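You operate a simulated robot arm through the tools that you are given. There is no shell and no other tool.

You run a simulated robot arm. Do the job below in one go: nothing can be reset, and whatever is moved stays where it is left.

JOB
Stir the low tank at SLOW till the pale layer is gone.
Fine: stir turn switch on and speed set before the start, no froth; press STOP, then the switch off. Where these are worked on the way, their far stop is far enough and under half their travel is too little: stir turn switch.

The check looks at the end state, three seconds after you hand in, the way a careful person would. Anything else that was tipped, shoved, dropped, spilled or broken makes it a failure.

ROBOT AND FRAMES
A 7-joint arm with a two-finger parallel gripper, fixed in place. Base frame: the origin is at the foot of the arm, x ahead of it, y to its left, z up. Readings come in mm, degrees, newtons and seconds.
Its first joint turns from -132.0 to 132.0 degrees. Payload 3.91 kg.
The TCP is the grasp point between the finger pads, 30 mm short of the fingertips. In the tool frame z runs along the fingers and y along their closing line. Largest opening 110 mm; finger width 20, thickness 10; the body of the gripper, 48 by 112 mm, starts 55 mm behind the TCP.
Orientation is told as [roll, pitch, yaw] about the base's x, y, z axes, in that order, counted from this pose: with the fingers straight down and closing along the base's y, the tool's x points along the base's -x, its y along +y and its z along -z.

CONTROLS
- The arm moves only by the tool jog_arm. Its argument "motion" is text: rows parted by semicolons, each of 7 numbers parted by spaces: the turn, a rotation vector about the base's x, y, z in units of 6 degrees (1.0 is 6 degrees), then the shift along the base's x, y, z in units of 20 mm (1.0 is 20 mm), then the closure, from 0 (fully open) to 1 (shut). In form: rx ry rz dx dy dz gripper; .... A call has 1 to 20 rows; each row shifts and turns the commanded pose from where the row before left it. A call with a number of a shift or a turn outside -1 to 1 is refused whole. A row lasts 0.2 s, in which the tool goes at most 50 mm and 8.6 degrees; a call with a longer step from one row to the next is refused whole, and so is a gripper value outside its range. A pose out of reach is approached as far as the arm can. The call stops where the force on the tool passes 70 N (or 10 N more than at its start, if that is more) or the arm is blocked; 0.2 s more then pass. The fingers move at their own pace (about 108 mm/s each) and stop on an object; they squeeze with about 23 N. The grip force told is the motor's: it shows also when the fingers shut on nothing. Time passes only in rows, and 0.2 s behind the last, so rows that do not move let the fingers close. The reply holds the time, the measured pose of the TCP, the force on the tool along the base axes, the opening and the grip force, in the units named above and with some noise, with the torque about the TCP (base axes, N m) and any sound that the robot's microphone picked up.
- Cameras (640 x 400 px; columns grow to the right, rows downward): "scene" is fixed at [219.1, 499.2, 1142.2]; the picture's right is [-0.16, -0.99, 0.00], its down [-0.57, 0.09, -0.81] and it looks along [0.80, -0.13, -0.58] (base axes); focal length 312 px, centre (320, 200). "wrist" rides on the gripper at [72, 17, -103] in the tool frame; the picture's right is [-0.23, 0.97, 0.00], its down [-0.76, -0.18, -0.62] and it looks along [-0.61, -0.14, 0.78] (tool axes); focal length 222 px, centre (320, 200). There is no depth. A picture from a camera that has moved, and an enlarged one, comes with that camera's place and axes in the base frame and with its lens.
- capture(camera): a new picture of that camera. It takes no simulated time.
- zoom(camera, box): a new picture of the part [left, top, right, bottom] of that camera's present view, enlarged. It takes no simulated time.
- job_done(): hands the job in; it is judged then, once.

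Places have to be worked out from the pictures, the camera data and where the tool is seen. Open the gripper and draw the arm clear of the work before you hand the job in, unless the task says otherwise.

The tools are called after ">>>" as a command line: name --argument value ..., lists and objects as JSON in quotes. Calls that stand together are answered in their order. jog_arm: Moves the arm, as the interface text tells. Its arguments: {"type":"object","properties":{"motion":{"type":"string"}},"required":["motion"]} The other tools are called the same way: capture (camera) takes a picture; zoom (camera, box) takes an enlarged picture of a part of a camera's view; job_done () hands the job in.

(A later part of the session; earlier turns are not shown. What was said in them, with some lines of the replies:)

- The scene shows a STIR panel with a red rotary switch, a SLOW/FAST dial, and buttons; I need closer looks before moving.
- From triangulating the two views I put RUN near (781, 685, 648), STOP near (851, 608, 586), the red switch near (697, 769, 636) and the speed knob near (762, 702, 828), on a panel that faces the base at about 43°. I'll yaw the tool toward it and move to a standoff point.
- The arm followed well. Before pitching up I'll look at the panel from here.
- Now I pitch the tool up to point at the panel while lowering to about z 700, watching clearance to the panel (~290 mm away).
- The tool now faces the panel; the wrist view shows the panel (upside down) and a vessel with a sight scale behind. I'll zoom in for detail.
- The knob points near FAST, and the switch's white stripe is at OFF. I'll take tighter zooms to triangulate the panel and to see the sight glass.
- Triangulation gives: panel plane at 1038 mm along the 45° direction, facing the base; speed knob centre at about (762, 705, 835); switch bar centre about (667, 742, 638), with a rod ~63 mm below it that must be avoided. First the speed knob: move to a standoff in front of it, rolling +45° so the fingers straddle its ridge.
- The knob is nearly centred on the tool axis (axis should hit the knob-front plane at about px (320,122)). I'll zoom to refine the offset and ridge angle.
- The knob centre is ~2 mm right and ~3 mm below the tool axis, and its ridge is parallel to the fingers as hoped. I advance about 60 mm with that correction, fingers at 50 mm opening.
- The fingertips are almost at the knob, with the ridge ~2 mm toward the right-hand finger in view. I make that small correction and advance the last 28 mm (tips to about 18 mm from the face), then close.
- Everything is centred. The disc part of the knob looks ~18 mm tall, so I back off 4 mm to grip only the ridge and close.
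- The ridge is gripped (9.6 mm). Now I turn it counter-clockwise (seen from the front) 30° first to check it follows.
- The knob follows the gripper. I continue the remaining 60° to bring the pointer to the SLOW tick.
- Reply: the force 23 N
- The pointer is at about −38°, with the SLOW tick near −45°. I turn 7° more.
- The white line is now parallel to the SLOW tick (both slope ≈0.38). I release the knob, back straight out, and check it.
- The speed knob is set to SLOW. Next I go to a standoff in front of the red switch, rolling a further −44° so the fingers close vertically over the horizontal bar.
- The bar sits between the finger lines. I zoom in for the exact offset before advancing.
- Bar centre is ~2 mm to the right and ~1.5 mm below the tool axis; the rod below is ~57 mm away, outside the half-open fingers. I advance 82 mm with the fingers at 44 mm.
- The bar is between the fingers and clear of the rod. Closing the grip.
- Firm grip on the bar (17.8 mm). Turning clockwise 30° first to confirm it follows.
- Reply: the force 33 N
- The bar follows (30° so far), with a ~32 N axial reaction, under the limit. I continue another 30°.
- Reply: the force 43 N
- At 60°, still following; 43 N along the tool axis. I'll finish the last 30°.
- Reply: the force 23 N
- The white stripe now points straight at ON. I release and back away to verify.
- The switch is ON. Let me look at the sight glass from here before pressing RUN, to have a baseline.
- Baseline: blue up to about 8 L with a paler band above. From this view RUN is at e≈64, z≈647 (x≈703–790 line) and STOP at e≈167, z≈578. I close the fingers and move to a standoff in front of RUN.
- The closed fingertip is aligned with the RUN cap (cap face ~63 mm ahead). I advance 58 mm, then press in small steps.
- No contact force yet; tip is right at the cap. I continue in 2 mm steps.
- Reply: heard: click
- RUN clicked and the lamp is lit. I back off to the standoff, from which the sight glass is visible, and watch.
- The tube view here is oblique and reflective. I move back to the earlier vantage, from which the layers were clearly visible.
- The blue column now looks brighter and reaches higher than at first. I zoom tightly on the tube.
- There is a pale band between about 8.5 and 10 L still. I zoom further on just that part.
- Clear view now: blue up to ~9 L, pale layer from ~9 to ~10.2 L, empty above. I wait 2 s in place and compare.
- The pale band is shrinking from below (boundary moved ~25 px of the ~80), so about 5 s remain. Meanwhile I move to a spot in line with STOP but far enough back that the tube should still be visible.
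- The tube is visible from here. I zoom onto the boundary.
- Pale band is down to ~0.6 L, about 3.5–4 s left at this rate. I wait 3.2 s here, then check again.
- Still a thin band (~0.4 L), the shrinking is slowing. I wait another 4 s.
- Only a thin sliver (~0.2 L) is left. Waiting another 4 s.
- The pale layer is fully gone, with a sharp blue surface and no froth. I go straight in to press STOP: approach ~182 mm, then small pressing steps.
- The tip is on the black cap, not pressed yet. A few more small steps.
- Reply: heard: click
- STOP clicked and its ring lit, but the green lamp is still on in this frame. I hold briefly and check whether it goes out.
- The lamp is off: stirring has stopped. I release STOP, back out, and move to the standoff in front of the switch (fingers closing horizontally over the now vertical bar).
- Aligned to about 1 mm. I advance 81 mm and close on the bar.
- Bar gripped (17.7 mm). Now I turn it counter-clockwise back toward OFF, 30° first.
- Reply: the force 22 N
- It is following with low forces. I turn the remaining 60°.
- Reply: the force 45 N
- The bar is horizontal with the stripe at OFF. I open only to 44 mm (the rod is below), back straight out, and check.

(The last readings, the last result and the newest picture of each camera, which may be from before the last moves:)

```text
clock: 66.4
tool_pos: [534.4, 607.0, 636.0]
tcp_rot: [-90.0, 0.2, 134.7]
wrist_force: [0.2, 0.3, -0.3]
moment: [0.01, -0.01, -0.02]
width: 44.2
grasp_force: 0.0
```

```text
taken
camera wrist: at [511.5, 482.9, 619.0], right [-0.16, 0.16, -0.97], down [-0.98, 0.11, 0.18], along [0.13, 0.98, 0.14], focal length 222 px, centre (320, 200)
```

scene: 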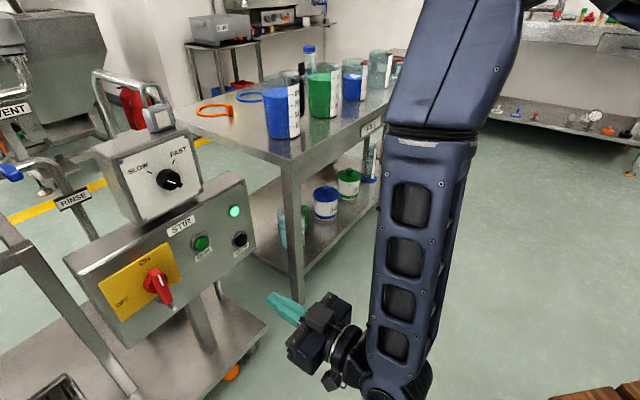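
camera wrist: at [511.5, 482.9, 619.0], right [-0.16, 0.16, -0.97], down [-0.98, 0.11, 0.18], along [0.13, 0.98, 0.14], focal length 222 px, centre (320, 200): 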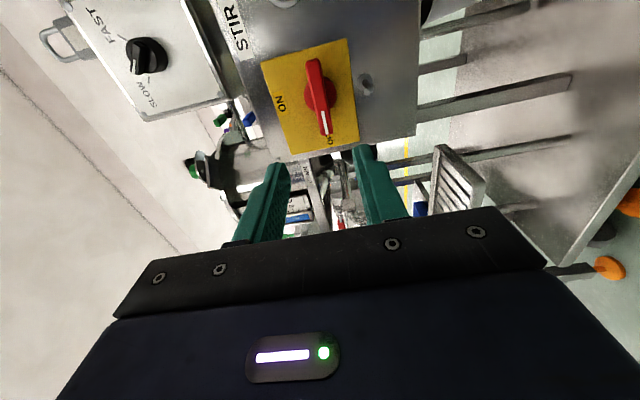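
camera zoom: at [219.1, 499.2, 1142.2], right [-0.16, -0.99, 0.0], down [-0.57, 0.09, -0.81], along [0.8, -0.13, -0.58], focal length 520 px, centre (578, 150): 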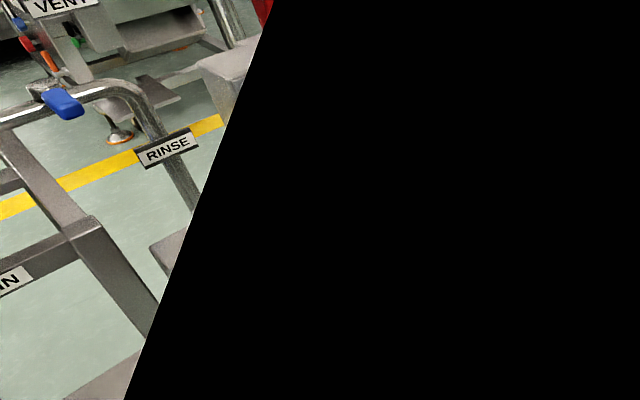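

The switch shows OFF and the knob SLOW; the arm only blocks the fixed camera here. I roll back and move to the earlier vantage to check tank and panel, and open the gripper.

>>> jog_arm --motion "0.707 0.707 0 0.049 -0.323 0.198 0.6; 0.707 0.707 0 0.049 -0.323 0.198 0.6; 0.707 0.707 0 0.049 -0.323 0.198 0.6; 0.707 0.707 0 0.049 -0.323 0.198 0.6; 0.707 0.707 0 0.049 -0.323 0.198 0.4; 0.707 0.707 0 0.049 -0.323 0.198 0.2; 0.707 0.707 0 0.049 -0.323 0.198 0; 0.707 0.707 0 0.049 -0.323 0.198 0; 0.707 0.707 0 0.049 -0.323 0.198 0; 0.707 0.707 0 0.049 -0.323 0.198 0; 0.707 0.707 0 0.049 -0.323 0.198 0; 0.707 0.707 0 0.049 -0.323 0.198 0; 0.707 0.707 0 0.049 -0.323 0.198 0; 0.707 0.707 0 0.049 -0.323 0.198 0; 0.707 0.707 0 0.049 -0.323 0.198 0; 0 0 0 0 0 0 0"

>>> capture --camera "wrist"

>>> zoom --camera "wrist" --box '[490, 50, 570, 130]'

>>> zoom --camera "scene" --box '[60, 110, 270, 350]'

```text
clock: 69.8
tool_pos: [548.9, 510.9, 693.6]
tcp_rot: [-8.0, -89.5, 53.0]
wrist_force: [0.1, -0.5, 0.5]
moment: [0.01, 0.01, 0.0]
width: 110.0
grasp_force: 0.1
```

```text
taken
camera wrist: at [464.9, 450.2, 622.6], right [-0.69, 0.69, 0.23], down [-0.31, -0.56, 0.77], along [0.66, 0.46, 0.6], focal length 222 px, centre (320, 200)
```

wrist: 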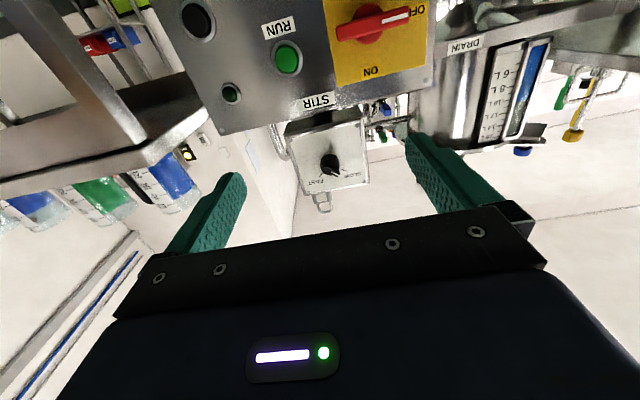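

```text
5.00 times, centred on (530, 90) of wrist
camera zoom: at [464.9, 450.2, 622.6], right [-0.69, 0.69, 0.23], down [-0.31, -0.56, 0.77], along [0.66, 0.46, 0.6], focal length 1111 px, centre (-730, 750)
```

zoom: 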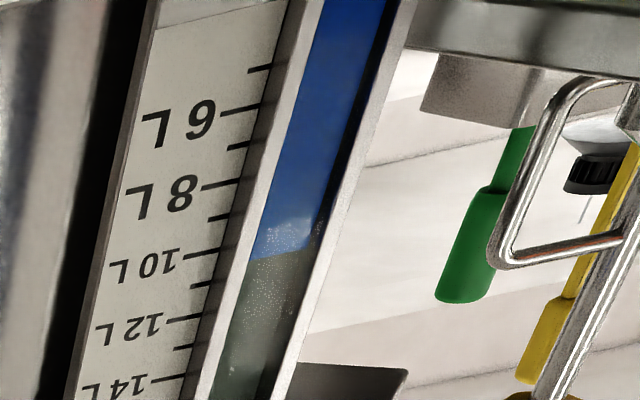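

```text
1.67 times, centred on (165, 230) of scene
camera zoom: at [219.1, 499.2, 1142.2], right [-0.16, -0.99, 0.0], down [-0.57, 0.09, -0.81], along [0.8, -0.13, -0.58], focal length 520 px, centre (578, 150)
```

zoom: 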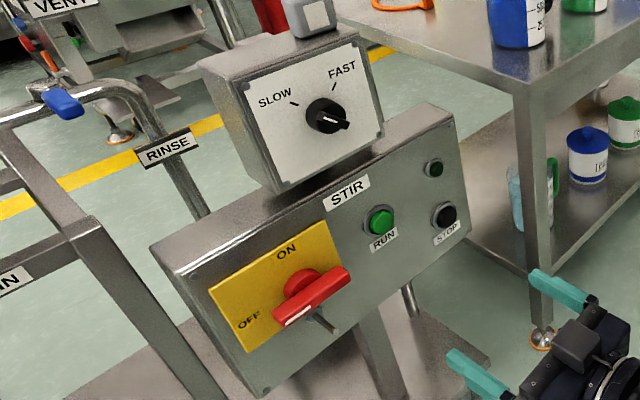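

Panel state is right: switch OFF, knob SLOW, lamp off. There is a lighter patch near the top of the blue; I zoom to see whether it's just a reflection.

>>> zoom --camera "wrist" --box '[500, 70, 560, 110]'

>>> zoom --camera "wrist" --box '[512, 85, 542, 105]'

```text
10.00 times, centred on (530, 90) of wrist
camera zoom: at [464.9, 450.2, 622.6], right [-0.69, 0.69, 0.23], down [-0.31, -0.56, 0.77], along [0.66, 0.46, 0.6], focal length 2221 px, centre (-1780, 1300)
```

zoom: 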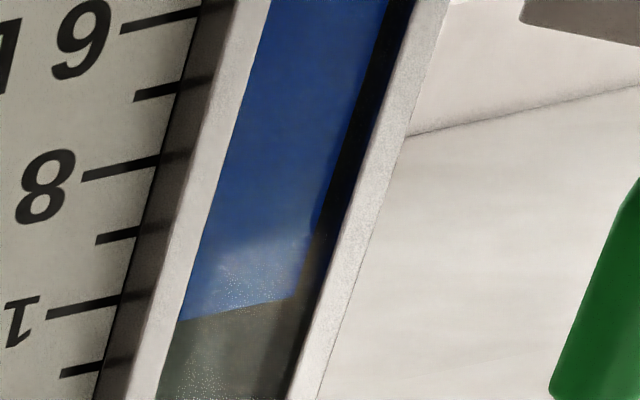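

```text
16.00 times, centred on (527, 95) of wrist
camera zoom: at [464.9, 450.2, 622.6], right [-0.69, 0.69, 0.23], down [-0.31, -0.56, 0.77], along [0.66, 0.46, 0.6], focal length 3554 px, centre (-2992, 1880)
```

zoom: 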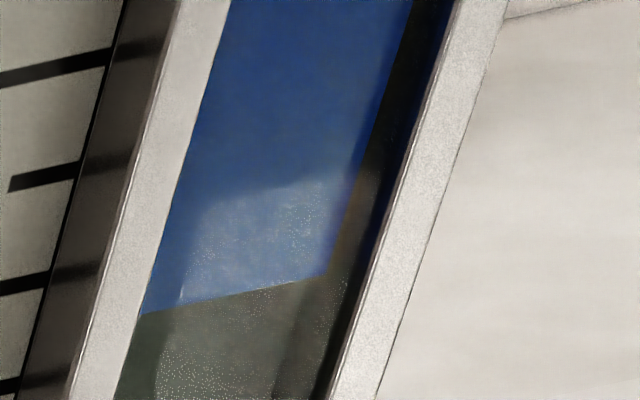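

The lighter patch is a soft reflection that runs across the liquid edge; the blue reaches 10 L with no pale layer. I retrace my way back to a clear, upright pose.

>>> jog_arm --motion "-0.707 0.707 0 0 0 0.6 0; -0.707 0.707 0 0 0 0.6 0; -0.707 0.707 0 0 0 0.6 0; -0.707 0.707 0 0 0 0.6 0; -0.707 0.707 0 0 0 0.6 0; -0.707 0.707 0 0 0 0.6 0; -0.707 0.707 0 0 0 0.6 0; -0.707 0.707 0 0 0 0.6 0; -0.707 0.707 0 0 0 0.6 0; -0.707 0.707 0 0 0 0.6 0; -0.707 0.707 0 0 0 0.6 0; -0.707 0.707 0 0 0 0.6 0; -0.707 0.707 0 0 0 0.6 0; -0.707 0.707 0 0 0 0.6 0; -0.707 0.707 0 0 0 0.6 0"

>>> jog_arm --motion "0 0 -0.489 0.137 -0.975 0.3 0; 0 0 -0.489 0.137 -0.975 0.3 0; 0 0 -0.489 0.137 -0.975 0.3 0; 0 0 -0.489 0.137 -0.975 0.3 0; 0 0 -0.489 0.137 -0.975 0.3 0; 0 0 -0.489 0.137 -0.975 0.3 0; 0 0 -0.489 0.137 -0.975 0.3 0; 0 0 -0.489 0.137 -0.975 0.3 0; 0 0 -0.489 0.137 -0.975 0.3 0; 0 0 -0.489 0.137 -0.975 0.3 0; 0 0 -0.489 0.137 -0.975 0.3 0; 0 0 -0.489 0.137 -0.975 0.3 0; 0 0 -0.489 0.137 -0.975 0.3 0; 0 0 -0.489 0.137 -0.975 0.3 0; 0 0 -0.489 0.137 -0.975 0.3 0"

>>> capture --camera "scene"

>>> zoom --camera "scene" --box '[60, 110, 270, 350]'

```text
clock: 73.0
tool_pos: [548.1, 511.7, 873.7]
tcp_rot: [-0.1, 0.5, 45.0]
wrist_force: [-0.3, 0.2, 0.2]
moment: [0.0, -0.05, 0.02]
width: 109.9
grasp_force: 0.0
```

```text
clock: 76.2
tool_pos: [588.6, 218.5, 965.3]
tcp_rot: [0.0, 0.4, 1.2]
wrist_force: [0.3, -0.1, 0.0]
moment: [0.02, -0.04, 0.01]
width: 110.0
grasp_force: 0.1
```

```text
taken
```

scene: 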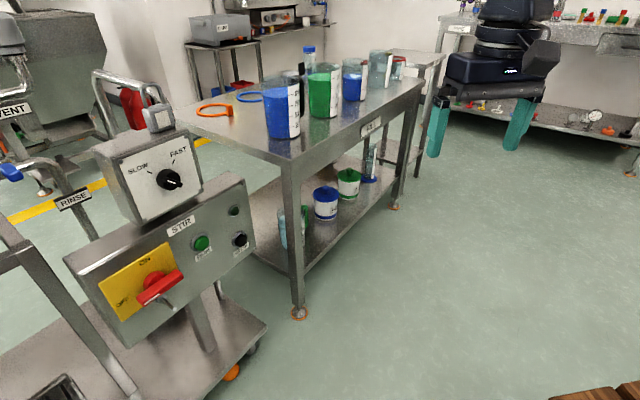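

```text
1.67 times, centred on (165, 230) of scene
camera zoom: at [219.1, 499.2, 1142.2], right [-0.16, -0.99, 0.0], down [-0.57, 0.09, -0.81], along [0.8, -0.13, -0.58], focal length 520 px, centre (578, 150)
```

zoom: 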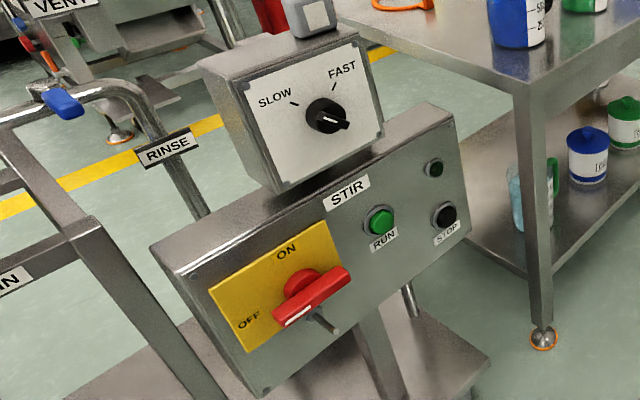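

The arm is clear with the gripper open. The switch is OFF, the knob is at SLOW, the lamp is out, the pale layer is gone, and nothing else was moved. Handing in.

>>> job_done

```text
The job is handed in.
```

The low tank has been stirred at SLOW until the pale layer was gone, and the job is handed in; I have not seen the check's result.

- **Before the start:** I turned the speed knob from FAST to SLOW and the stir switch fully to ON, then pressed RUN. It clicked and the green lamp came on.
- **Stirring:** It ran about 21 seconds. The sight glass then showed blue up to about 10 L, with no pale band and no froth.
- **Shutdown:** I pressed STOP, which clicked and put the lamp out, then turned the switch fully back to OFF. The knob is still at SLOW.
- **End state:** The gripper is open and the arm is back near its starting pose, clear of the panel. Nothing else appears moved in the last picture.
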